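You operate a simulated robot arm through the tools that you are given. There is no shell and no other tool. Be economical: measure what you need, move in short steps, check, and stop when the job is done.

The job below is to be done with a simulated two-armed robot. You get a single attempt, and the scene is never put back.

## Task
Put the tea twin pack on the bench top away on the top of the switch cabinet. Put the lemon pack on the bench top away on the slat belt behind the gate. Pick up the apple twin pack with one hand, pass it to the other hand and put it on the under 200 m shelf. Turn the brake dial to 1. Fetch the bent card and set it on the slat belt before the curve. Put the tea bottle from the under 200 m shelf on the red tray. Shut the left bench drawer. Take the small grey bin and put it in the brown large tray. Do these in any order. Set down upright: lemon pack, bent card, tea bottle.

Only the result counts: the job must be done as asked and must still hold three seconds after the hand-in. Knocking over, shifting, dropping, spilling or breaking anything else fails it.

## Robot
Two 7-joint arms with two-finger parallel grippers on one trunk, on a base that drives. Base frame: it is fixed to the floor where the robot stands at the start and does not move with it; the origin is under the middle of the robot, x ahead of it, y to its left, z up; the surface under the hand at the start is at about z = 850. Units: mm, degrees, N and s.
The left shoulder is at the start at [20, 113, 1222], the right one opposite. With the tool pointing down near the work surface each hand reaches from about 220 to 600 mm from the robot's upright axis, wherever it stands, measured 20 degrees to its own side. Places, roughly: apple twin pack [750, -500, 1000]; bent card (13x3x7 cm) [-7700, -5200, 1300]; brake dial [-14000, -7600, 500]; large tray [500, 250, 750]; left bench drawer [800, 500, 700]; lemon pack [750, -250, 1000]; red tray [2750, 2000, 1000]; slat belt before the curve [-6300, -4900, 1100]; slat belt behind the gate [-3800, -6000, 1100]; small grey bin [250, 750, 750]; tea bottle [3000, 1750, 1000]; tea twin pack [500, 0, 1000]; top of the switch cabinet (18x38 cm) [-13500, -6920, 900]; under 200 m shelf [2900, 1800, 1000]. Payload 1.57 kg a hand.
The tool frame of a hand sits at the grasp point between the pads (the TCP): z along the fingers, y along the line on which they close. The tips reach 30 mm beyond it. The gripper opens to 80 mm. The fingers are 17 mm wide and 12 mm thick; the gripper's body (40 by 82 mm) begins 80 mm behind the TCP.
Orientation is told as [roll, pitch, yaw] about the base's x, y, z axes, in that order, counted from this pose: with the fingers straight down and closing along the base's y, the tool's x points along the base's -x, its y along +y and its z along -z.

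## Interface
- The arms move only by the tool jog_arm. It takes "left_commands", "right_commands" or both (then of equal length, played together; a hand with none holds still); each is one flat list of numbers, 7 for each row, row after row: the shift along the base's x, y, z in mm, then the turn, a rotation vector about the base's x, y, z in degrees, then the gripper command, from -1 (shut) to 1 (fully open), values between in proportion. In form: [tx, ty, tz, ax, ay, az, gripper, tx, ty, tz, ax, ay, az, gripper, ...]. A call has 1 to 8 rows; each row is the pose to reach, as a shift and turn from the pose commanded when the call began. Rows are played at 5 a second. More than 50 mm and 8.6 degrees between two rows, or a gripper value outside its range, and nothing of the call is played. A pose out of reach is approached as far as the arm can. The call stops where the force on the tool passes 40 N (or 10 N more than at its start, if that is more) or the arm is blocked; 0.2 s more then pass. Each finger travels about 45 mm/s and halts on what it meets, pressing with about 24 N; the grip force reading is that of the motor and also rises with nothing between the fingers. The clock runs only during rows and for 0.2 s after the last one: add rows that repeat a pose to give the fingers time. It gives the time, the measured TCP pose, the force on the tool (base axes), the opening and the grip force at its end, in the units of the frame above (readings bear some noise), with the torque about the TCP (base axes, N m) and any sound that the robot's microphone picked up.
- Cameras (640 x 400 px; columns grow to the right, rows downward): "scene" is now at [89, 33.5, 1340.4]; the picture's right is [0.40, -0.92, 0.00], its down [-0.58, -0.25, -0.78] and it looks along [0.71, 0.31, -0.63] (base axes); focal length 219 px, centre (320, 200). "left" rides on the left gripper at [72, 7, -122] in its tool frame; the picture's right is [-0.09, 1.00, 0.00], its down [-0.84, -0.08, -0.54] and it looks along [-0.54, -0.05, 0.84] (tool axes); focal length 238 px, centre (320, 200). "right" rides on the right gripper at [72, -7, -122] in its tool frame; the picture's right is [0.09, 1.00, 0.00], its down [-0.84, 0.08, -0.54] and it looks along [-0.54, 0.05, 0.84] (tool axes); focal length 238 px, centre (320, 200). There is no depth. A picture from a camera that has moved, and an enlarged one, comes with that camera's place and axes in the base frame and with its lens.
- capture(camera): a new picture of that camera. The clock stands still meanwhile.
- slide_trunk(by): slides the trunk up (or, below 0, down) by that many mm; the arms and the scene camera ride with it, the base frame stays. It gives what a move gives, with no picture.
- steer(legs): drives the robot by 1 to 6 legs, each [ahead, left, turn to the left] in mm, mm and degrees, along the robot's own axes; the way and the turn of a leg run together, so that a leg with both is an arc; at most 1500 mm and 180 degrees a leg. The arms and the cameras ride along, it lands a little off, and it stops where it bumps. It gives what a move gives.
- pan_tilt(pan, tilt): turns the head with the scene camera to pan (to the left, within 80 degrees either way) and tilt (down, from -29 to 69), counted from straight ahead of the robot. It gives what a move gives.
- zoom(camera, box): a new picture of the part [left, top, right, bottom] of that camera's present view, enlarged. The clock stands still meanwhile.
- sign_off(): hands the job in; it is judged then, once.

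Work in short steps. Places have to be worked out from the pictures, the camera data and where the tool is seen: move nearer, look again, correct. Check each grasp and each placing, and mend what went wrong. You have 217 turns and 208 pictures in all, those below and enlarged ones among them. Open the grippers and draw the arms clear of the work before you hand the job in, unless the task says otherwise.

The tools are called after "Emit:" by a JSON object that holds its "method" and its "body". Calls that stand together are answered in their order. jog_arm: Moves the arms, as the interface text tells. Its arguments: {"type":"object","properties":{"left_commands":{"type":"array"},"right_commands":{"type":"array"}},"required":[]} The other tools are called the same way: slide_trunk (by) slides the trunk up or down; steer (legs) drives the base; pan_tilt (pan, tilt) turns the head that bears the scene camera; capture (camera) takes a picture; zoom (camera, box) takes an enlarged picture of a part of a camera's view; sign_off () hands the job in.

At the start:

```text
clock: 0.0
left_eef_pos: [471.4, 295.2, 1100.8]
left_orientation: [0.0, 0.0, 0.0]
left_contact_force: [0.3, 0.1, -0.2]
left_wrist_torque: [0.02, 0.05, -0.02]
left_grip_width: 80.3
left_grip_force: 0.1
right_eef_pos: [447.5, -116.0, 1135.4]
right_orientation: [0.0, 0.0, 0.1]
right_contact_force: [-0.7, 0.4, 0.1]
right_wrist_torque: [0.0, 0.0, 0.0]
right_grip_width: 79.9
right_grip_force: 0.0
trunk travel left (down, up): [-275.0, 295.0]
robot x, y, heading: [-4.4, 3.2, 0.0]
head pan, tilt: [23.4, 39.2]
```

scene: 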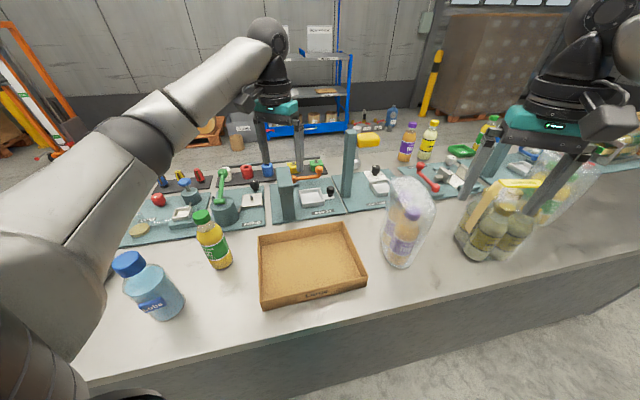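
right: 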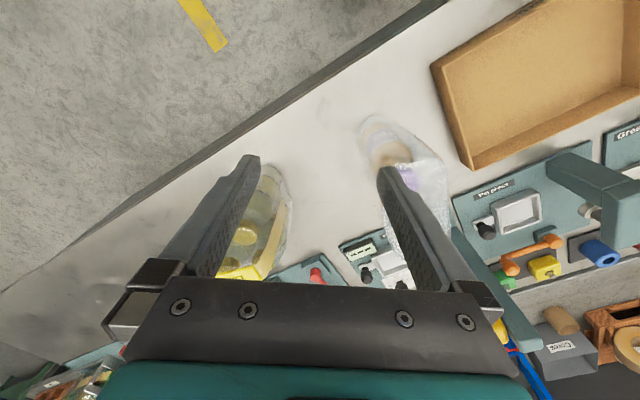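
left: 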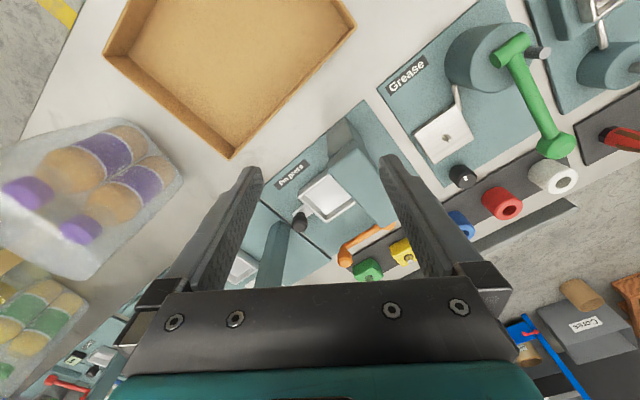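

The bench shows a brown tray, and several twin packs to the right. I look around with the head first.

Emit:
{"method": "pan_tilt", "body": {"pan": -35, "tilt": 35}}

Emit:
{"method": "capture", "body": {"camera": "scene"}}

Emit:
{"method": "pan_tilt", "body": {"pan": 60, "tilt": 45}}

Emit:
{"method": "capture", "body": {"camera": "scene"}}

```text
clock: 1.3
left_eef_pos: [470.0, 294.6, 1101.6]
left_orientation: [0.0, 0.0, 0.0]
left_contact_force: [0.0, 1.1, 0.8]
left_wrist_torque: [0.0, 0.02, 0.0]
left_grip_width: 80.0
left_grip_force: 0.0
right_eef_pos: [447.3, -117.0, 1135.1]
right_orientation: [-0.1, 0.0, 0.0]
right_contact_force: [0.1, -0.2, -0.7]
right_wrist_torque: [-0.01, 0.0, -0.02]
right_grip_width: 80.0
right_grip_force: 0.1
trunk travel left (down, up): [-275.0, 295.0]
robot x, y, heading: [-3.7, 2.0, -0.1]
head pan, tilt: [-35.0, 35.0]
```

```text
204 pictures are left
camera scene: at [82.6, -50.8, 1346.7], right [-0.57, -0.82, 0.0], down [-0.47, 0.33, -0.82], along [0.67, -0.47, -0.57], focal length 219 px, centre (320, 200)
```

scene: 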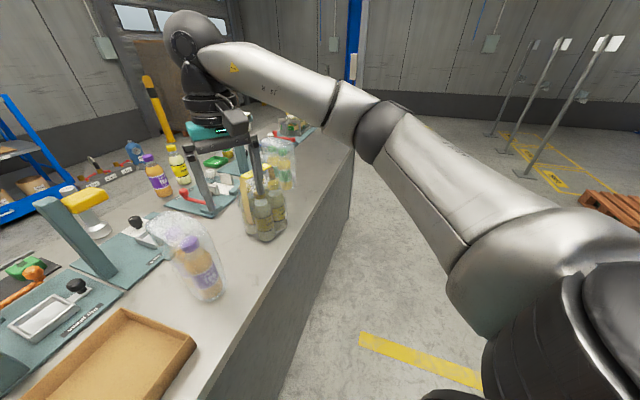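

```text
clock: 3.0
left_eef_pos: [470.7, 293.9, 1101.9]
left_orientation: [0.0, -0.1, 0.0]
left_contact_force: [0.6, -0.3, -0.1]
left_wrist_torque: [-0.02, 0.02, -0.02]
left_grip_width: 80.0
left_grip_force: 0.1
right_eef_pos: [447.1, -117.2, 1137.0]
right_orientation: [0.0, 0.0, 0.0]
right_contact_force: [-0.4, -0.6, -0.2]
right_wrist_torque: [-0.02, 0.02, -0.02]
right_grip_width: 80.1
right_grip_force: 0.1
trunk travel left (down, up): [-275.0, 295.0]
robot x, y, heading: [-1.4, -0.4, 0.2]
head pan, tilt: [60.0, 45.0]
```

```text
203 pictures are left
camera scene: at [51.1, 70.0, 1331.9], right [0.87, -0.5, 0.0], down [-0.35, -0.61, -0.71], along [0.35, 0.61, -0.71], focal length 219 px, centre (320, 200)
```

scene: 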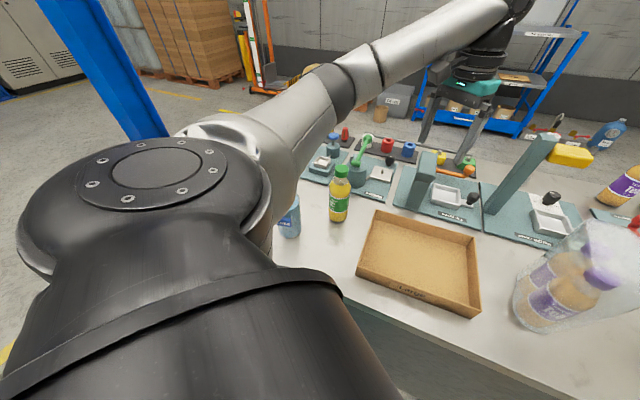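

I raise the trunk to see over the bench and look closer.

Emit:
{"method": "slide_trunk", "body": {"by": 250}}

Emit:
{"method": "pan_tilt", "body": {"pan": 40, "tilt": 40}}

Emit:
{"method": "capture", "body": {"camera": "scene"}}

Emit:
{"method": "zoom", "body": {"camera": "scene", "box": [160, 80, 400, 230]}}

Emit:
{"method": "zoom", "body": {"camera": "scene", "box": [400, 80, 640, 230]}}

```text
clock: 5.6
left_eef_pos: [471.1, 294.5, 1351.2]
left_orientation: [0.0, 0.1, 0.1]
left_contact_force: [0.9, -0.4, 0.8]
left_wrist_torque: [0.0, 0.01, -0.01]
left_grip_width: 80.2
left_grip_force: 0.1
right_eef_pos: [448.6, -116.4, 1386.9]
right_orientation: [0.0, 0.0, 0.0]
right_contact_force: [-0.3, -0.4, 0.2]
right_wrist_torque: [0.02, -0.01, 0.02]
right_grip_width: 79.8
right_grip_force: 0.0
trunk travel left (down, up): [-525.0, 45.0]
robot x, y, heading: [0.5, -0.9, 0.1]
head pan, tilt: [60.0, 45.0]
```

```text
clock: 6.4
left_eef_pos: [471.3, 294.5, 1351.7]
left_orientation: [0.1, 0.0, -0.1]
left_contact_force: [-0.1, 0.6, -0.4]
left_wrist_torque: [0.01, -0.01, 0.0]
left_grip_width: 80.0
left_grip_force: 0.0
right_eef_pos: [447.3, -116.0, 1386.7]
right_orientation: [-0.1, 0.0, 0.0]
right_contact_force: [-0.5, -0.4, 0.5]
right_wrist_torque: [0.02, -0.02, 0.02]
right_grip_width: 79.6
right_grip_force: 0.1
trunk travel left (down, up): [-525.0, 45.0]
robot x, y, heading: [-0.9, -3.4, 0.1]
head pan, tilt: [40.0, 40.0]
```

```text
202 pictures are left
camera scene: at [75.4, 54.4, 1589.1], right [0.64, -0.77, 0.0], down [-0.49, -0.41, -0.77], along [0.59, 0.49, -0.64], focal length 219 px, centre (320, 200)
```

scene: 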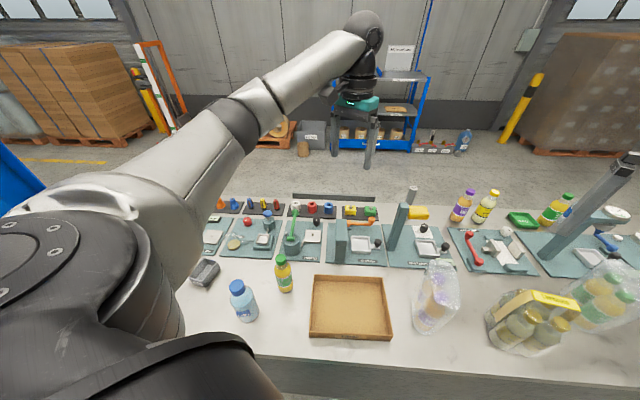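

```text
2.67 times, centred on (280, 155) of scene
camera zoom: at [75.4, 54.4, 1589.1], right [0.64, -0.77, 0.0], down [-0.49, -0.41, -0.77], along [0.59, 0.49, -0.64], focal length 585 px, centre (427, 320)
```

zoom: 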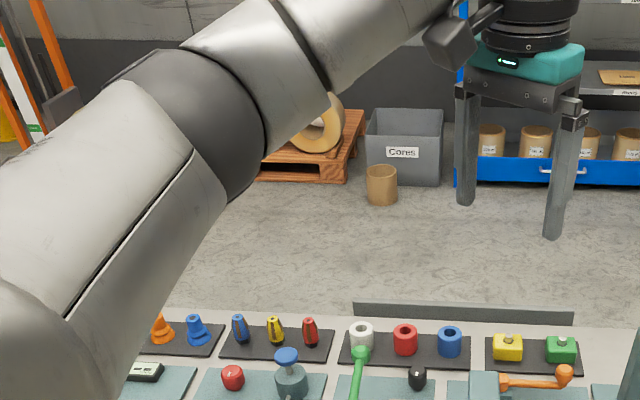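

```text
2.67 times, centred on (520, 155) of scene
camera zoom: at [75.4, 54.4, 1589.1], right [0.64, -0.77, 0.0], down [-0.49, -0.41, -0.77], along [0.59, 0.49, -0.64], focal length 585 px, centre (-213, 320)
```

zoom: 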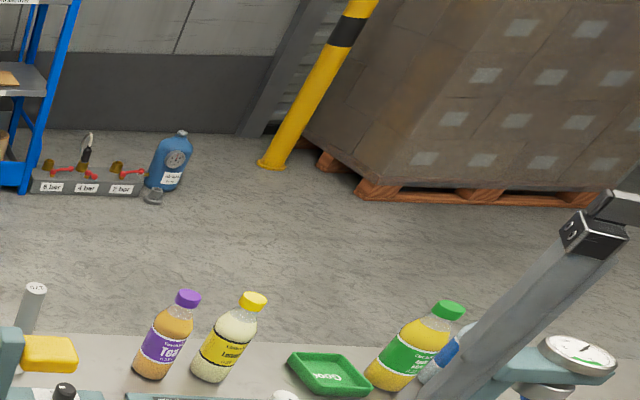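

The bench is turned about 35° to the left of my heading, with the drawer open on its far side. I turn square to the bench, and shift left toward the small grey bin.

Emit:
{"method": "steer", "body": {"legs": [[0, 0, 35], [0, 250, 0]]}}

Emit:
{"method": "pan_tilt", "body": {"pan": 10, "tilt": 55}}

Emit:
{"method": "capture", "body": {"camera": "scene"}}

Emit:
{"method": "capture", "body": {"camera": "left"}}

```text
clock: 9.9
left_eef_pos: [73.0, 717.3, 1351.7]
left_orientation: [0.0, 0.0, 34.9]
left_contact_force: [0.3, -0.4, 0.4]
left_wrist_torque: [-0.05, 0.0, 0.0]
left_grip_width: 80.1
left_grip_force: 0.0
right_eef_pos: [288.6, 367.3, 1386.7]
right_orientation: [0.0, 0.0, 34.7]
right_contact_force: [0.0, 0.0, -0.1]
right_wrist_torque: [-0.01, 0.02, 0.03]
right_grip_width: 79.9
right_grip_force: 0.0
trunk travel left (down, up): [-525.0, 45.0]
robot x, y, heading: [-145.7, 205.9, 34.8]
head pan, tilt: [40.0, 40.0]
```

```text
clock: 10.8
left_eef_pos: [74.0, 717.0, 1351.9]
left_orientation: [0.0, 0.0, 34.9]
left_contact_force: [0.0, 0.3, 1.2]
left_wrist_torque: [0.02, 0.01, 0.03]
left_grip_width: 80.0
left_grip_force: 0.0
right_eef_pos: [289.2, 366.5, 1387.2]
right_orientation: [0.1, 0.0, 34.8]
right_contact_force: [0.2, 0.4, 0.6]
right_wrist_torque: [-0.04, 0.0, 0.0]
right_grip_width: 80.0
right_grip_force: 0.0
trunk travel left (down, up): [-525.0, 45.0]
robot x, y, heading: [-142.2, 205.2, 34.9]
head pan, tilt: [10.0, 55.0]
```

```text
199 pictures are left
camera scene: at [-84.9, 263.1, 1568.5], right [0.71, -0.71, 0.0], down [-0.58, -0.58, -0.57], along [0.41, 0.41, -0.82], focal length 219 px, centre (320, 200)
```

scene: 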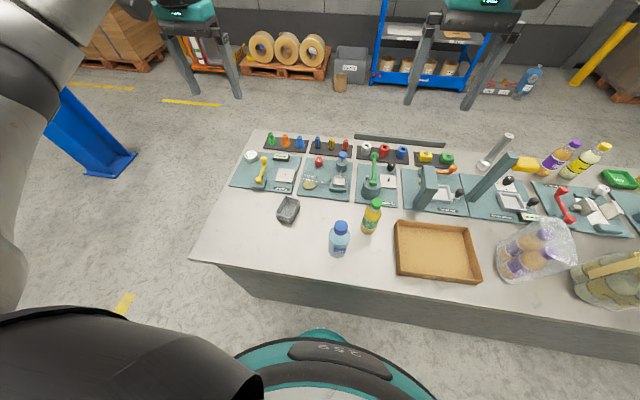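

```text
198 pictures are left
camera left: at [11.1, 679.8, 1473.5], right [-0.49, 0.87, 0.0], down [0.73, 0.41, 0.54], along [0.47, 0.27, -0.84], focal length 238 px, centre (320, 200)
```

left: 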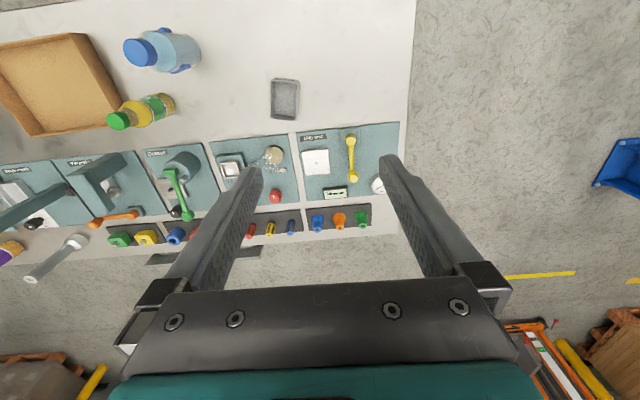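

The small grey bin is at about (140, 661). Zoom in for its size and tray position.

Emit:
{"method": "zoom", "body": {"camera": "left", "box": [240, 60, 330, 130]}}

Emit:
{"method": "zoom", "body": {"camera": "scene", "box": [240, 180, 400, 280]}}

```text
5.71 times, centred on (285, 95) of left
camera zoom: at [11.1, 679.8, 1473.5], right [-0.49, 0.87, 0.0], down [0.73, 0.41, 0.54], along [0.47, 0.27, -0.84], focal length 1362 px, centre (520, 800)
```

zoom: 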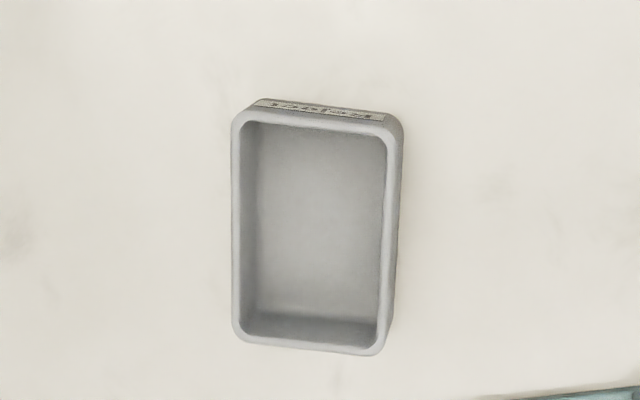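

```text
4.00 times, centred on (320, 230) of scene
camera zoom: at [-84.9, 263.1, 1568.5], right [0.71, -0.71, 0.0], down [-0.58, -0.58, -0.57], along [0.41, 0.41, -0.82], focal length 877 px, centre (320, 80)
```

zoom: 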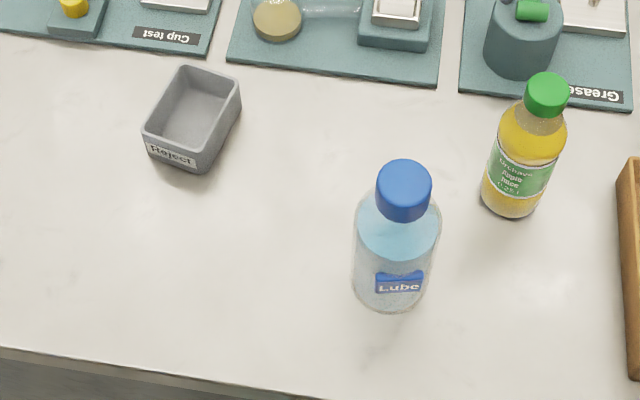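

The bin is about 60×82 mm, rim near z 890, centre (146, 661), its narrow side along yaw ≈24°. I lower the trunk and bring the left hand above it.

Emit:
{"method": "slide_trunk", "body": {"by": -250}}

Emit:
{"method": "jog_arm", "body": {"left_commands": [36, -28, 0, 0, 0, -5, 1, 72, -56, 0, 0, 0, -10.4, 1, 72, -56, -50, 0, 0, -10.4, 1, 72, -56, -100, 0, 0, -10.4, 1]}}

Emit:
{"method": "capture", "body": {"camera": "left"}}

```text
clock: 13.4
left_eef_pos: [72.9, 717.3, 1101.2]
left_orientation: [0.0, -0.1, 34.9]
left_contact_force: [-1.3, -0.1, -0.3]
left_wrist_torque: [0.01, -0.01, -0.01]
left_grip_width: 79.9
left_grip_force: 0.0
right_eef_pos: [289.4, 367.6, 1136.5]
right_orientation: [0.0, 0.0, 34.8]
right_contact_force: [-0.8, -0.2, 0.0]
right_wrist_torque: [0.02, 0.0, -0.02]
right_grip_width: 80.1
right_grip_force: 0.1
trunk travel left (down, up): [-275.0, 295.0]
robot x, y, heading: [-146.1, 205.7, 34.8]
head pan, tilt: [10.0, 55.0]
```

```text
clock: 14.4
left_eef_pos: [147.5, 658.3, 1001.0]
left_orientation: [0.0, -0.1, 24.5]
left_contact_force: [-0.1, 0.6, -0.6]
left_wrist_torque: [0.02, -0.01, 0.03]
left_grip_width: 80.1
left_grip_force: 0.1
right_eef_pos: [288.2, 366.8, 1137.0]
right_orientation: [0.1, 0.0, 34.8]
right_contact_force: [-0.3, 0.1, 0.0]
right_wrist_torque: [-0.03, -0.03, -0.05]
right_grip_width: 79.9
right_grip_force: 0.0
trunk travel left (down, up): [-275.0, 295.0]
robot x, y, heading: [-141.1, 210.0, 35.0]
head pan, tilt: [10.0, 55.0]
```

```text
195 pictures are left
camera left: at [78.9, 634.0, 1123.8], right [-0.33, 0.94, 0.0], down [0.79, 0.28, 0.54], along [0.51, 0.18, -0.84], focal length 238 px, centre (320, 200)
```

left: 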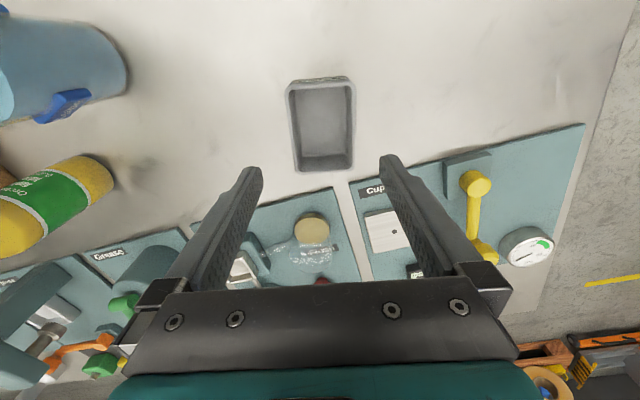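

The bin sits about 10 mm nearer than the TCP axis and turned about +4°. I correct, go down and close.

Emit:
{"method": "jog_arm", "body": {"left_commands": [-10, -1, -30, 0, 0, 3.5, 1, -10, -1, -75, 0, 0, 3.5, 1, -10, -1, -114, 0, 0, 3.5, 1, -10, -1, -114, 0, 0, 3.5, -1, -10, -1, -114, 0, 0, 3.5, -1, -10, -1, -114, 0, 0, 3.5, -1]}}

Emit:
{"method": "capture", "body": {"camera": "left"}}

```text
clock: 15.8
left_eef_pos: [135.6, 658.6, 886.7]
left_orientation: [0.0, 0.0, 28.0]
left_contact_force: [-0.1, 0.0, -0.6]
left_wrist_torque: [-0.01, -0.1, 0.0]
left_grip_width: 65.3
left_grip_force: 23.8
right_eef_pos: [290.2, 368.3, 1136.4]
right_orientation: [0.0, 0.0, 34.7]
right_contact_force: [0.6, -1.0, 1.3]
right_wrist_torque: [0.02, 0.02, 0.03]
right_grip_width: 80.0
right_grip_force: 0.2
trunk travel left (down, up): [-275.0, 295.0]
robot x, y, heading: [-145.6, 203.2, 34.9]
head pan, tilt: [10.0, 55.0]
```

```text
194 pictures are left
camera left: at [69.1, 628.7, 1009.9], right [-0.39, 0.92, 0.0], down [0.78, 0.32, 0.54], along [0.5, 0.21, -0.84], focal length 238 px, centre (320, 200)
```

left: 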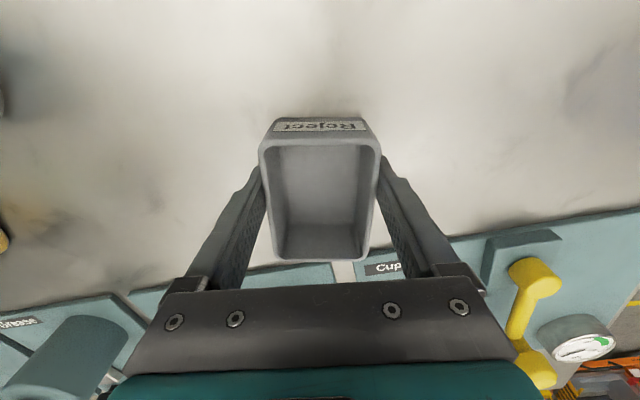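

Gripped at 65 mm. I lift it high and drive right along the bench to the tray.

Emit:
{"method": "jog_arm", "body": {"left_commands": [0, 0, 40, 0, 0, 0, -1, 0, 0, 90, 0, 0, 0, -1, 0, 0, 140, 0, 0, 0, -1, 0, 0, 190, 0, 0, 0, -1, 0, 0, 240, 0, 0, 0, -1]}}

Emit:
{"method": "steer", "body": {"legs": [[0, -430, 0]]}}

Emit:
{"method": "pan_tilt", "body": {"pan": 10, "tilt": 55}}

Emit:
{"method": "capture", "body": {"camera": "scene"}}

Emit:
{"method": "capture", "body": {"camera": "left"}}

```text
clock: 17.0
left_eef_pos: [132.8, 658.2, 1126.4]
left_orientation: [-0.1, 0.2, 28.1]
left_contact_force: [0.3, -0.1, -2.2]
left_wrist_torque: [0.0, 0.01, 0.01]
left_grip_width: 65.4
left_grip_force: 24.1
right_eef_pos: [289.9, 367.2, 1137.3]
right_orientation: [0.0, 0.0, 34.8]
right_contact_force: [0.1, -0.2, -0.1]
right_wrist_torque: [0.02, 0.01, -0.04]
right_grip_width: 80.0
right_grip_force: 0.0
trunk travel left (down, up): [-275.0, 295.0]
robot x, y, heading: [-150.3, 208.2, 35.0]
head pan, tilt: [10.0, 55.0]
```

```text
clock: 19.7
left_eef_pos: [383.0, 301.2, 1125.9]
left_orientation: [0.0, 0.0, 27.9]
left_contact_force: [-0.1, -0.5, -3.2]
left_wrist_torque: [0.0, 0.06, -0.02]
left_grip_width: 65.1
left_grip_force: 24.4
right_eef_pos: [537.6, 9.7, 1137.3]
right_orientation: [0.0, 0.1, 34.7]
right_contact_force: [0.3, -0.7, -0.7]
right_wrist_torque: [0.0, 0.01, 0.0]
right_grip_width: 80.1
right_grip_force: 0.1
trunk travel left (down, up): [-275.0, 295.0]
robot x, y, heading: [102.7, -150.0, 34.6]
head pan, tilt: [10.0, 55.0]
```

```text
clock: 20.3
left_eef_pos: [383.0, 301.0, 1125.2]
left_orientation: [0.0, 0.1, 27.9]
left_contact_force: [0.0, -0.3, -3.4]
left_wrist_torque: [0.0, -0.01, 0.01]
left_grip_width: 65.5
left_grip_force: 24.3
right_eef_pos: [537.6, 10.0, 1136.8]
right_orientation: [0.0, 0.0, 34.7]
right_contact_force: [-0.6, 0.2, -0.1]
right_wrist_torque: [-0.02, 0.02, 0.02]
right_grip_width: 80.0
right_grip_force: 0.0
trunk travel left (down, up): [-275.0, 295.0]
robot x, y, heading: [105.3, -152.5, 34.4]
head pan, tilt: [10.0, 55.0]
```

```text
193 pictures are left
camera scene: at [163.3, -93.3, 1318.4], right [0.7, -0.71, 0.0], down [-0.58, -0.58, -0.57], along [0.41, 0.4, -0.82], focal length 219 px, centre (320, 200)
```

scene: 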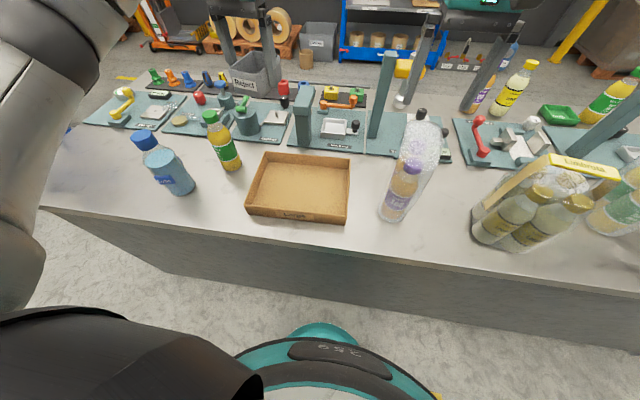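

```text
192 pictures are left
camera left: at [317.0, 272.1, 1247.6], right [-0.38, 0.92, 0.0], down [0.78, 0.32, 0.54], along [0.5, 0.21, -0.84], focal length 238 px, centre (320, 200)
```

left: 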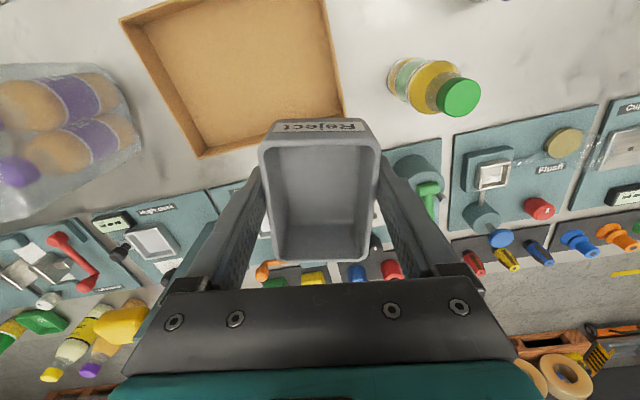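

Tray centre is about (398, 187). I move the bin over it and lower partway, then check.

Emit:
{"method": "jog_arm", "body": {"left_commands": [5, -38, 0, 0, 0, 2, -1, 10, -76, 0, 0, 0, 4, -1, 15, -114, -20, 0, 0, 6, -1, 15, -114, -70, 0, 0, 6, -1, 15, -114, -110, 0, 0, 6, -1, 15, -114, -150, 0, 0, 6, -1]}}

Emit:
{"method": "capture", "body": {"camera": "left"}}

Emit:
{"method": "capture", "body": {"camera": "scene"}}

```text
clock: 21.7
left_eef_pos: [397.5, 186.2, 975.3]
left_orientation: [0.0, 0.0, 33.8]
left_contact_force: [0.9, 0.3, -2.8]
left_wrist_torque: [-0.01, 0.03, -0.02]
left_grip_width: 64.8
left_grip_force: 24.0
right_eef_pos: [537.4, 10.0, 1137.2]
right_orientation: [0.0, 0.0, 34.8]
right_contact_force: [-0.1, -1.0, 0.7]
right_wrist_torque: [-0.06, 0.02, 0.03]
right_grip_width: 79.9
right_grip_force: 0.2
trunk travel left (down, up): [-275.0, 295.0]
robot x, y, heading: [103.7, -150.8, 34.8]
head pan, tilt: [10.0, 55.0]
```

```text
191 pictures are left
camera left: at [334.7, 150.9, 1097.4], right [-0.48, 0.88, 0.0], down [0.74, 0.4, 0.54], along [0.48, 0.26, -0.84], focal length 238 px, centre (320, 200)
```

left: 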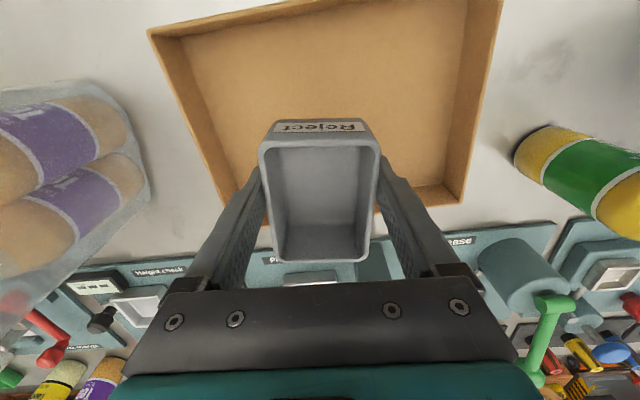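

```text
190 pictures are left
camera scene: at [163.4, -93.2, 1318.4], right [0.7, -0.71, 0.0], down [-0.58, -0.58, -0.57], along [0.41, 0.4, -0.82], focal length 219 px, centre (320, 200)
```

scene: 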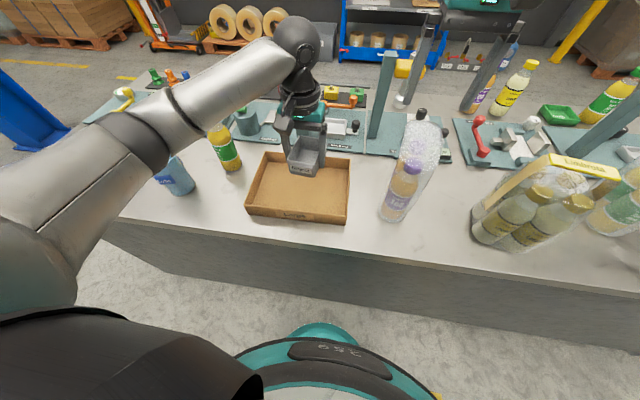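

Bin is over the tray interior; I shift 15 mm toward me and lower.

Emit:
{"method": "jog_arm", "body": {"left_commands": [-12, -9, -30, 0, 0, 0, -1, -12, -9, -60, 0, 0, 0, -1, -12, -9, -74, 0, 0, 0, -1, -12, -9, -80, 0, 0, 0, -1, -12, -9, -83, 0, 0, 0, -1]}}

Emit:
{"method": "capture", "body": {"camera": "left"}}

```text
clock: 22.9
left_eef_pos: [385.7, 178.8, 893.7]
left_orientation: [0.0, -0.1, 33.8]
left_contact_force: [-1.2, -0.3, 3.1]
left_wrist_torque: [-0.02, 0.07, -0.04]
left_grip_width: 64.8
left_grip_force: 24.2
right_eef_pos: [537.1, 8.9, 1137.5]
right_orientation: [0.0, -0.1, 34.7]
right_contact_force: [-0.6, -0.8, 0.6]
right_wrist_torque: [-0.02, 0.01, -0.02]
right_grip_width: 79.8
right_grip_force: 0.1
trunk travel left (down, up): [-275.0, 295.0]
robot x, y, heading: [99.3, -151.6, 34.6]
head pan, tilt: [10.0, 55.0]
```

```text
189 pictures are left
camera left: at [323.2, 142.8, 1014.7], right [-0.48, 0.88, 0.0], down [0.74, 0.4, 0.54], along [0.48, 0.26, -0.84], focal length 238 px, centre (320, 200)
```

left: 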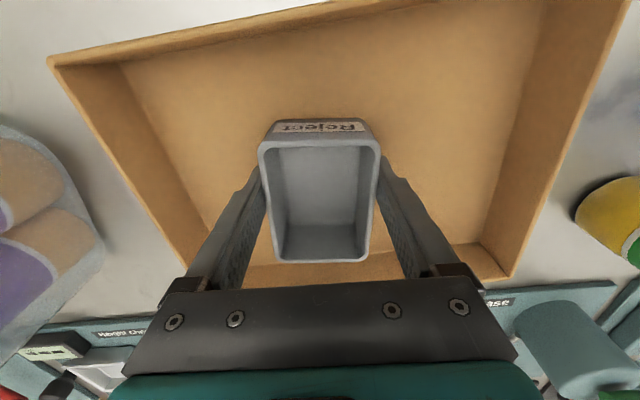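

Force turned upward (about 6 N change): the bin rests on the tray floor. I open and lift out.

Emit:
{"method": "jog_arm", "body": {"left_commands": [0, 0, 0, 0, 0, 0, 0.7, 0, 0, 0, 0, 0, 0, 1, 0, 0, 0, 0, 0, 0, 1, 0, 0, 40, 0, 0, 0, 1, 0, 0, 90, 0, 0, 0, 1, 0, 0, 140, 0, 0, 0, 1, 0, 0, 190, 0, 0, 0, 1, 0, 0, 230, 0, 0, 0, 1]}}

Emit:
{"method": "capture", "body": {"camera": "left"}}

Emit:
{"method": "pan_tilt", "body": {"pan": -30, "tilt": 45}}

Emit:
{"method": "capture", "body": {"camera": "scene"}}

Emit:
{"method": "capture", "body": {"camera": "right"}}

```text
clock: 24.7
left_eef_pos: [385.8, 176.0, 1124.5]
left_orientation: [0.0, 0.0, 33.9]
left_contact_force: [0.1, 0.1, 0.8]
left_wrist_torque: [-0.02, 0.0, 0.0]
left_grip_width: 79.9
left_grip_force: 0.0
right_eef_pos: [537.3, 10.3, 1137.3]
right_orientation: [0.1, 0.0, 34.7]
right_contact_force: [-0.4, -0.5, -0.2]
right_wrist_torque: [0.03, 0.02, 0.0]
right_grip_width: 80.2
right_grip_force: 0.0
trunk travel left (down, up): [-275.0, 295.0]
robot x, y, heading: [103.4, -146.0, 34.9]
head pan, tilt: [10.0, 55.0]
```

```text
188 pictures are left
camera left: at [322.8, 140.6, 1246.5], right [-0.48, 0.88, 0.0], down [0.74, 0.4, 0.54], along [0.48, 0.26, -0.84], focal length 238 px, centre (320, 200)
```

left: 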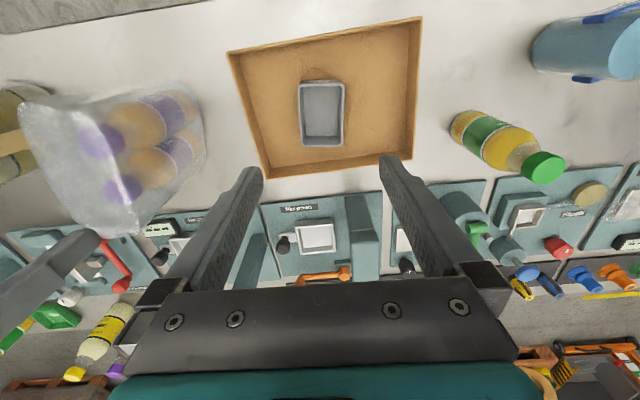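

```text
clock: 25.8
left_eef_pos: [386.0, 178.3, 1123.6]
left_orientation: [0.0, 0.0, 33.8]
left_contact_force: [-0.2, 0.9, 0.2]
left_wrist_torque: [0.0, -0.01, -0.02]
left_grip_width: 80.1
left_grip_force: 0.0
right_eef_pos: [538.0, 10.0, 1136.3]
right_orientation: [0.0, -0.1, 34.6]
right_contact_force: [0.5, 0.3, 0.1]
right_wrist_torque: [0.04, 0.02, 0.0]
right_grip_width: 80.1
right_grip_force: 0.1
trunk travel left (down, up): [-275.0, 295.0]
robot x, y, heading: [101.3, -149.6, 34.7]
head pan, tilt: [-30.0, 45.0]
```

```text
187 pictures are left
camera scene: at [193.1, -137.5, 1331.8], right [0.08, -1.0, 0.0], down [-0.7, -0.06, -0.71], along [0.7, 0.06, -0.71], focal length 219 px, centre (320, 200)
```

scene: 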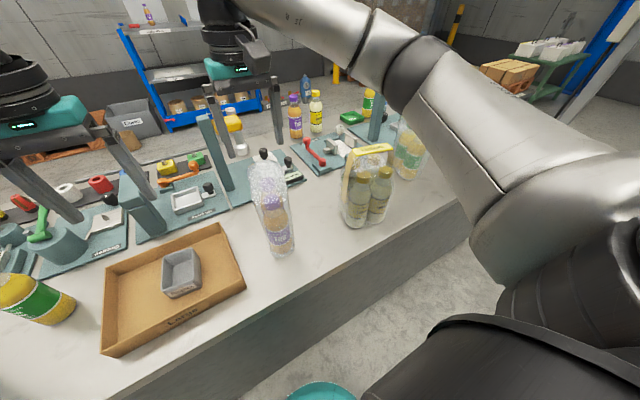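

```text
186 pictures are left
camera right: at [481.3, -36.6, 1259.5], right [-0.64, 0.77, 0.0], down [0.64, 0.54, 0.54], along [0.42, 0.35, -0.84], focal length 238 px, centre (320, 200)
```

right: 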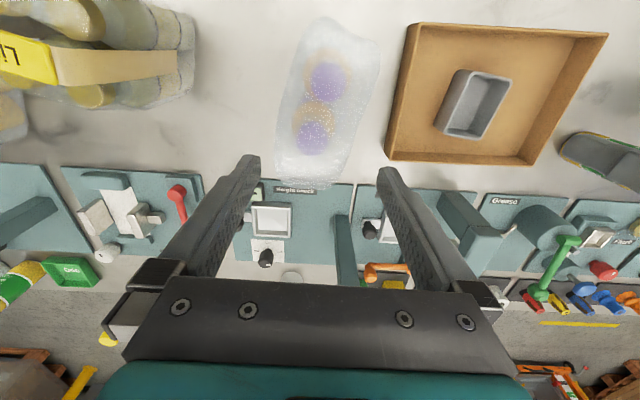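

Bin is in the tray. Next the apple twin pack: raise the trunk for clearance and drive right along the bench.

Emit:
{"method": "slide_trunk", "body": {"by": 200}}

Emit:
{"method": "steer", "body": {"legs": [[0, -520, 0]]}}

Emit:
{"method": "pan_tilt", "body": {"pan": 0, "tilt": 50}}

Emit:
{"method": "capture", "body": {"camera": "scene"}}

Emit:
{"method": "capture", "body": {"camera": "right"}}

Emit:
{"method": "capture", "body": {"camera": "left"}}

```text
clock: 27.9
left_eef_pos: [386.2, 177.5, 1323.4]
left_orientation: [0.0, 0.0, 33.8]
left_contact_force: [-0.3, 0.3, 0.9]
left_wrist_torque: [0.0, -0.03, 0.02]
left_grip_width: 79.9
left_grip_force: 0.0
right_eef_pos: [537.7, 8.9, 1336.3]
right_orientation: [0.0, 0.1, 34.7]
right_contact_force: [0.3, 0.5, 0.1]
right_wrist_torque: [-0.02, -0.01, 0.01]
right_grip_width: 79.7
right_grip_force: 0.1
trunk travel left (down, up): [-475.0, 95.0]
robot x, y, heading: [105.8, -150.3, 34.7]
head pan, tilt: [-30.0, 45.0]
```

```text
clock: 30.9
left_eef_pos: [681.3, -248.6, 1324.4]
left_orientation: [0.0, 0.0, 33.5]
left_contact_force: [0.1, 0.1, 0.2]
left_wrist_torque: [0.04, 0.01, 0.0]
left_grip_width: 80.2
left_grip_force: 0.0
right_eef_pos: [831.2, -417.5, 1336.3]
right_orientation: [-0.1, 0.0, 34.5]
right_contact_force: [0.3, -0.7, -1.0]
right_wrist_torque: [0.01, -0.04, -0.04]
right_grip_width: 79.9
right_grip_force: 0.0
trunk travel left (down, up): [-475.0, 95.0]
robot x, y, heading: [394.7, -573.4, 34.6]
head pan, tilt: [-30.0, 45.0]
```

```text
clock: 31.9
left_eef_pos: [681.0, -248.6, 1324.0]
left_orientation: [0.0, 0.0, 33.6]
left_contact_force: [0.0, -0.5, -0.4]
left_wrist_torque: [0.01, 0.0, -0.01]
left_grip_width: 80.0
left_grip_force: 0.0
right_eef_pos: [833.0, -416.7, 1337.2]
right_orientation: [0.0, 0.0, 34.5]
right_contact_force: [0.1, 0.7, 0.0]
right_wrist_torque: [0.02, -0.02, -0.04]
right_grip_width: 80.0
right_grip_force: 0.1
trunk travel left (down, up): [-475.0, 95.0]
robot x, y, heading: [395.1, -574.2, 34.7]
head pan, tilt: [0.0, 50.0]
```

```text
185 pictures are left
camera scene: at [469.0, -525.7, 1525.0], right [0.57, -0.82, 0.0], down [-0.63, -0.43, -0.64], along [0.53, 0.36, -0.77], focal length 219 px, centre (320, 200)
```

scene: 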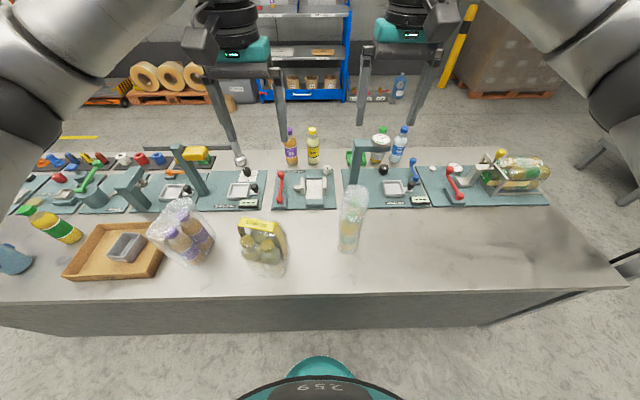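

```text
184 pictures are left
camera right: at [775.2, -462.9, 1459.5], right [-0.64, 0.77, 0.0], down [0.65, 0.54, 0.54], along [0.42, 0.35, -0.84], focal length 238 px, centre (320, 200)
```

right: 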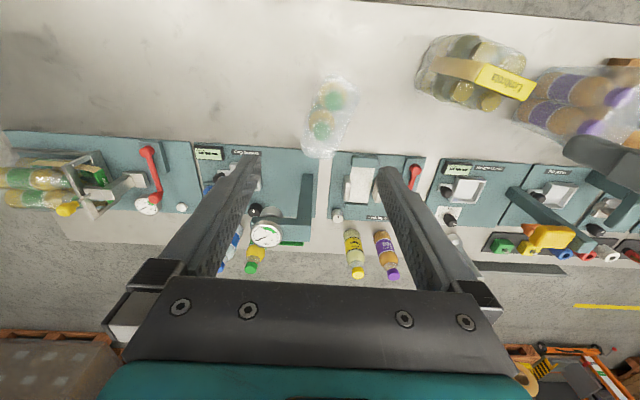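

```text
183 pictures are left
camera left: at [617.7, -284.7, 1445.8], right [-0.47, 0.88, 0.0], down [0.74, 0.4, 0.54], along [0.48, 0.26, -0.84], focal length 238 px, centre (320, 200)
```

left: 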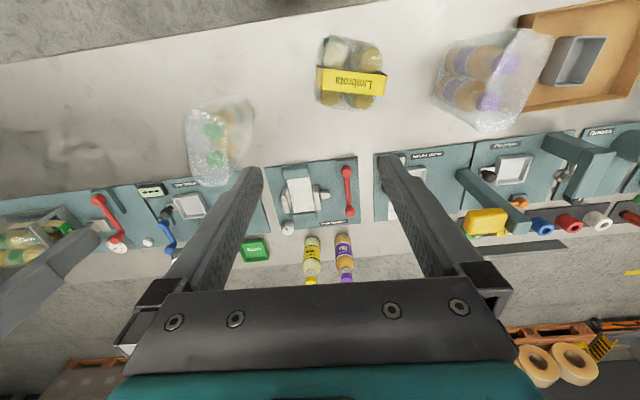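

Zoom on the apple pack from both hands and the lemon pack for geometry.

Emit:
{"method": "zoom", "body": {"camera": "right", "box": [260, 50, 420, 170]}}

Emit:
{"method": "zoom", "body": {"camera": "scene", "box": [200, 170, 400, 295]}}

Emit:
{"method": "zoom", "body": {"camera": "left", "box": [160, 20, 400, 200]}}

```text
3.33 times, centred on (340, 110) of right
camera zoom: at [775.2, -462.9, 1459.5], right [-0.64, 0.77, 0.0], down [0.65, 0.54, 0.54], along [0.42, 0.35, -0.84], focal length 794 px, centre (253, 500)
```

zoom: 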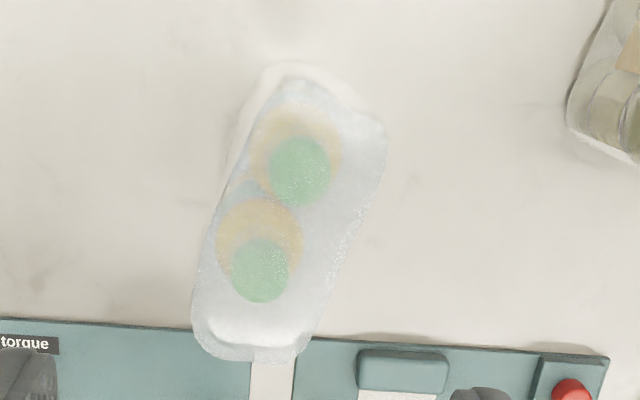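

```text
3.20 times, centred on (300, 232) of scene
camera zoom: at [469.0, -525.7, 1525.0], right [0.57, -0.82, 0.0], down [-0.63, -0.43, -0.64], along [0.53, 0.36, -0.77], focal length 702 px, centre (384, 96)
```

zoom: 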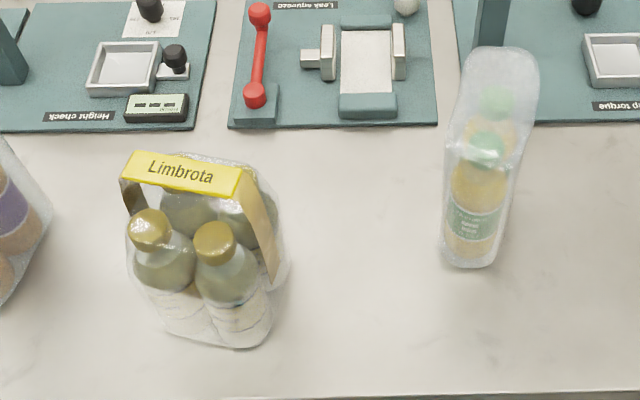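

```text
2.22 times, centred on (280, 110) of left
camera zoom: at [617.7, -284.7, 1445.8], right [-0.47, 0.88, 0.0], down [0.74, 0.4, 0.54], along [0.48, 0.26, -0.84], focal length 530 px, centre (409, 400)
```

zoom: 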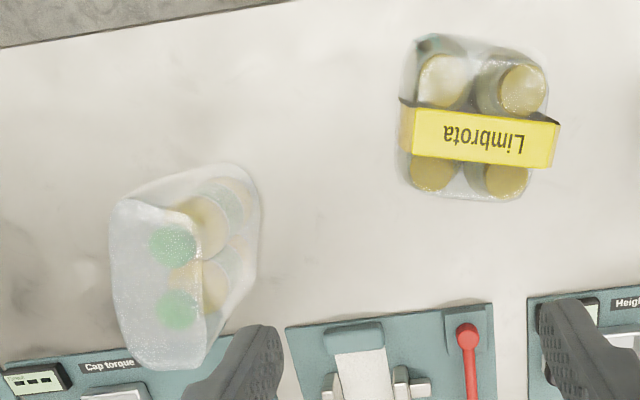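

Apple pack caps triangulate to (823,-391) and (876,-375) at z≈1013, wrap top ≈1048, ~68 mm thick, axis at 17°. I aim the right hand at the near bottle.

Emit:
{"method": "jog_arm", "body": {"right_commands": [-7, 12, 0, 0, 0, -8.5, 1, -15, 25, 0, 0, 0, -17.5, 1]}}

Emit:
{"method": "slide_trunk", "body": {"by": -150}}

Emit:
{"method": "capture", "body": {"camera": "right"}}

```text
refused: row 2 steps farther than a row can; nothing moved
```

```text
clock: 33.6
left_eef_pos: [681.0, -248.2, 1174.9]
left_orientation: [0.1, 0.0, 33.7]
left_contact_force: [-0.5, 0.1, 0.0]
left_wrist_torque: [0.05, -0.02, 0.0]
left_grip_width: 80.2
left_grip_force: 0.1
right_eef_pos: [831.8, -415.8, 1186.8]
right_orientation: [0.0, 0.0, 34.5]
right_contact_force: [-0.3, 0.9, 0.2]
right_wrist_torque: [0.0, -0.04, -0.01]
right_grip_width: 80.2
right_grip_force: 0.1
trunk travel left (down, up): [-325.0, 245.0]
robot x, y, heading: [394.2, -576.1, 34.6]
head pan, tilt: [0.0, 50.0]
```

```text
179 pictures are left
camera right: at [775.0, -462.8, 1309.7], right [-0.64, 0.77, 0.0], down [0.65, 0.54, 0.54], along [0.42, 0.35, -0.84], focal length 238 px, centre (320, 200)
```

right: 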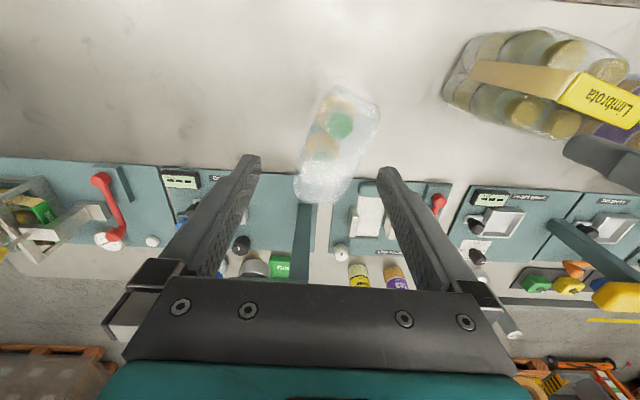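

I turn and shift the right hand over the near bottle in smaller turns and come down to z≈1110.

Emit:
{"method": "jog_arm", "body": {"right_commands": [-5, 8, 0, 0, 0, -6, 1, -10, 17, 0, 0, 0, -12, 1, -14, 24, 0, 0, 0, -17.5, 1, -14, 24, -40, 0, 0, -17.5, 1, -14, 24, -76, 0, 0, -17.5, 1]}}

Emit:
{"method": "capture", "body": {"camera": "right"}}

```text
clock: 34.8
left_eef_pos: [680.5, -248.1, 1173.0]
left_orientation: [-0.1, 0.0, 33.6]
left_contact_force: [-0.1, 0.7, 0.2]
left_wrist_torque: [-0.03, 0.02, 0.01]
left_grip_width: 80.0
left_grip_force: 0.1
right_eef_pos: [817.1, -393.8, 1110.8]
right_orientation: [0.0, 0.0, 16.9]
right_contact_force: [-0.3, -0.1, 0.4]
right_wrist_torque: [-0.02, -0.02, -0.03]
right_grip_width: 79.8
right_grip_force: 0.1
trunk travel left (down, up): [-325.0, 245.0]
robot x, y, heading: [396.2, -575.3, 34.5]
head pan, tilt: [0.0, 50.0]
```

```text
178 pictures are left
camera right: at [750.0, -420.4, 1233.6], right [-0.38, 0.93, 0.0], down [0.78, 0.32, 0.54], along [0.5, 0.21, -0.84], focal length 238 px, centre (320, 200)
```

right: 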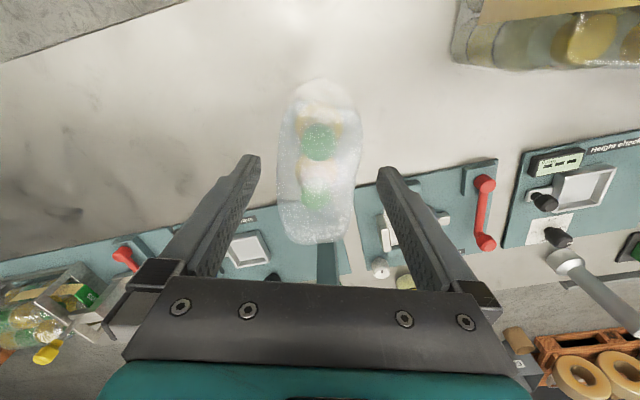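

Well centred. Descend to z≈988 and close.

Emit:
{"method": "jog_arm", "body": {"right_commands": [0, 0, -40, 0, 0, 0, 1, 0, 0, -80, 0, 0, 0, 1, 0, 0, -110, 0, 0, 0, 1, 0, 0, -123, 0, 0, 0, 1, 0, 0, -123, 0, 0, 0, -1, 0, 0, -123, 0, 0, 0, -1, 0, 0, -123, 0, 0, 0, -1]}}

Emit:
{"method": "capture", "body": {"camera": "right"}}

```text
clock: 36.4
left_eef_pos: [680.2, -249.4, 1173.4]
left_orientation: [0.0, 0.0, 33.6]
left_contact_force: [0.4, 0.7, 0.0]
left_wrist_torque: [0.0, -0.01, 0.0]
left_grip_width: 79.9
left_grip_force: 0.0
right_eef_pos: [819.4, -391.7, 987.5]
right_orientation: [0.0, 0.0, 17.0]
right_contact_force: [-0.3, -0.4, 0.6]
right_wrist_torque: [-0.03, 0.02, -0.03]
right_grip_width: 58.6
right_grip_force: 23.9
trunk travel left (down, up): [-325.0, 245.0]
robot x, y, heading: [398.3, -571.6, 34.6]
head pan, tilt: [0.0, 50.0]
```

```text
177 pictures are left
camera right: at [750.6, -419.1, 1110.6], right [-0.38, 0.93, 0.0], down [0.78, 0.32, 0.54], along [0.5, 0.2, -0.84], focal length 238 px, centre (320, 200)
```

right: 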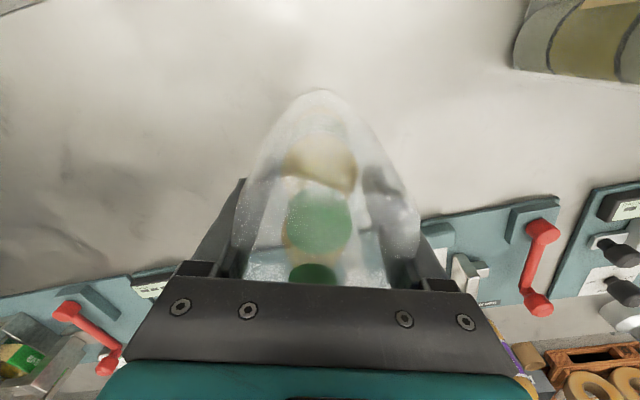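

Gripped at 58.6 mm. Lift and check.

Emit:
{"method": "jog_arm", "body": {"right_commands": [0, 0, 20, 0, 0, 0, -1, 0, 0, 60, 0, 0, 0, -1, 0, 0, 100, 0, 0, 0, -1, 0, 0, 150, 0, 0, 0, -1]}}

Emit:
{"method": "slide_trunk", "body": {"by": 150}}

Emit:
{"method": "capture", "body": {"camera": "scene"}}

```text
clock: 37.4
left_eef_pos: [680.0, -248.5, 1173.5]
left_orientation: [0.0, -0.1, 33.6]
left_contact_force: [-0.1, -1.6, 0.2]
left_wrist_torque: [0.0, -0.02, 0.03]
left_grip_width: 80.0
left_grip_force: 0.0
right_eef_pos: [815.2, -392.3, 1139.5]
right_orientation: [0.0, 0.0, 17.0]
right_contact_force: [-0.3, 0.3, -5.6]
right_wrist_torque: [-0.05, 0.16, 0.02]
right_grip_width: 58.6
right_grip_force: 24.2
trunk travel left (down, up): [-325.0, 245.0]
robot x, y, heading: [401.1, -571.2, 34.6]
head pan, tilt: [0.0, 50.0]
```

```text
clock: 39.2
left_eef_pos: [680.9, -248.2, 1323.3]
left_orientation: [0.1, 0.0, 33.6]
left_contact_force: [1.5, 0.1, 0.2]
left_wrist_torque: [0.02, 0.0, -0.03]
left_grip_width: 80.2
left_grip_force: 0.0
right_eef_pos: [815.8, -392.5, 1287.0]
right_orientation: [0.0, 0.0, 17.1]
right_contact_force: [-0.3, 0.1, -5.5]
right_wrist_torque: [-0.07, 0.18, 0.0]
right_grip_width: 59.2
right_grip_force: 23.7
trunk travel left (down, up): [-475.0, 95.0]
robot x, y, heading: [397.7, -578.1, 34.6]
head pan, tilt: [0.0, 50.0]
```

```text
176 pictures are left
camera scene: at [469.4, -525.2, 1524.8], right [0.57, -0.82, 0.0], down [-0.63, -0.43, -0.64], along [0.53, 0.36, -0.77], focal length 219 px, centre (320, 200)
```

scene: 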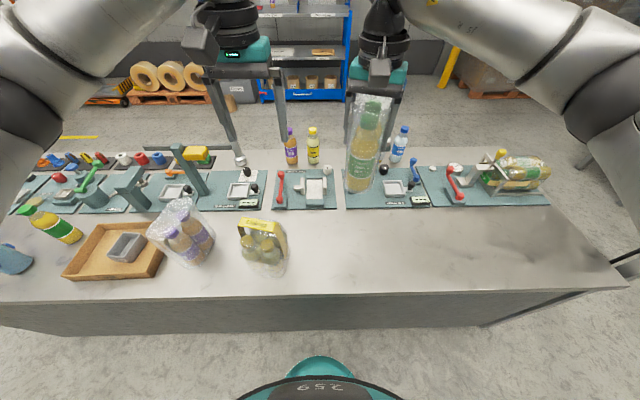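

The pack is held (about 5.6 N). I rotate it so its long axis runs left–right in front of me, right hand outward.

Emit:
{"method": "jog_arm", "body": {"right_commands": [-6, 5, 0, 0, 0, 8, -1, -12, 9, 0, 0, 0, 16, -1, -18, 14, 0, 0, 0, 24, -1, -24, 18, 0, 0, 0, 32, -1, -30, 23, 0, 0, 0, 40, -1, -36, 27, 0, 0, 0, 48, -1, -42, 31, 0, 0, 0, 56, -1, -46, 35, 0, 0, 0, 64, -1]}}

Emit:
{"method": "jog_arm", "body": {"right_commands": [0, 0, 0, 0, 0, 8, -1, 0, 0, 0, 0, 0, 16, -1, 0, 0, 0, 0, 0, 24, -1, 0, 0, 0, 0, 0, 32, -1, 0, 0, 0, 0, 0, 40, -1, 0, 0, 0, 0, 0, 43.5, -1]}}

Emit:
{"method": "jog_arm", "body": {"left_commands": [0, 0, 0, 0, 0, -8, 1, 0, 0, 0, 0, 0, -16, 1, 0, 0, 0, 0, 0, -24, 1, 0, 0, 0, 0, 0, -32, 1, 0, 0, 0, 0, 0, -40, 1, 0, 0, 0, 0, 0, -48, 1, 0, 0, 0, 0, 0, -56, 1, 0, 0, 0, 0, 0, -64, 1]}}

Emit:
{"method": "capture", "body": {"camera": "scene"}}

```text
clock: 41.0
left_eef_pos: [681.1, -248.5, 1323.2]
left_orientation: [0.0, 0.0, 33.5]
left_contact_force: [0.6, -0.5, 1.1]
left_wrist_torque: [0.01, -0.01, 0.0]
left_grip_width: 79.9
left_grip_force: 0.2
right_eef_pos: [769.9, -357.3, 1289.6]
right_orientation: [0.0, 0.0, 81.1]
right_contact_force: [-0.1, 0.4, -6.0]
right_wrist_torque: [-0.17, 0.01, 0.04]
right_grip_width: 58.8
right_grip_force: 23.8
trunk travel left (down, up): [-475.0, 95.0]
robot x, y, heading: [395.4, -576.3, 34.4]
head pan, tilt: [0.0, 50.0]
```

```text
clock: 42.4
left_eef_pos: [678.7, -245.8, 1323.6]
left_orientation: [0.0, 0.1, 33.6]
left_contact_force: [-0.1, -0.3, -0.5]
left_wrist_torque: [-0.02, -0.04, -0.02]
left_grip_width: 80.1
left_grip_force: 0.1
right_eef_pos: [682.3, -436.0, 1289.4]
right_orientation: [-3.6, 0.0, 118.0]
right_contact_force: [-0.5, 1.1, -5.2]
right_wrist_torque: [-0.2, -0.1, -0.03]
right_grip_width: 58.9
right_grip_force: 23.7
right hand out of reach, approached as far as the arm can: row 2, 3, 4, 5, 6
trunk travel left (down, up): [-475.0, 95.0]
robot x, y, heading: [396.2, -576.1, 34.3]
head pan, tilt: [0.0, 50.0]
```

```text
clock: 44.2
left_eef_pos: [680.9, -248.5, 1322.9]
left_orientation: [0.1, 0.0, -30.5]
left_contact_force: [0.2, 0.7, 0.4]
left_wrist_torque: [0.0, -0.02, -0.02]
left_grip_width: 79.9
left_grip_force: 0.1
right_eef_pos: [685.3, -438.5, 1288.5]
right_orientation: [-3.5, 0.0, 118.0]
right_contact_force: [0.6, -0.6, -5.1]
right_wrist_torque: [-0.19, -0.09, -0.01]
right_grip_width: 58.9
right_grip_force: 23.6
trunk travel left (down, up): [-475.0, 95.0]
robot x, y, heading: [396.9, -575.9, 34.5]
head pan, tilt: [0.0, 50.0]
```

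```text
175 pictures are left
camera scene: at [469.1, -525.3, 1524.9], right [0.57, -0.82, 0.0], down [-0.63, -0.43, -0.64], along [0.53, 0.36, -0.77], focal length 219 px, centre (320, 200)
```

scene: 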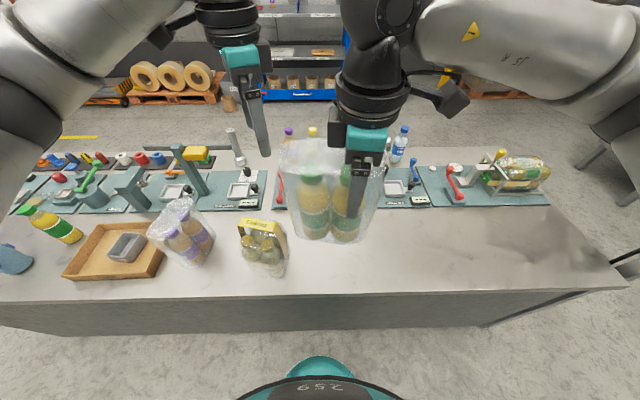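

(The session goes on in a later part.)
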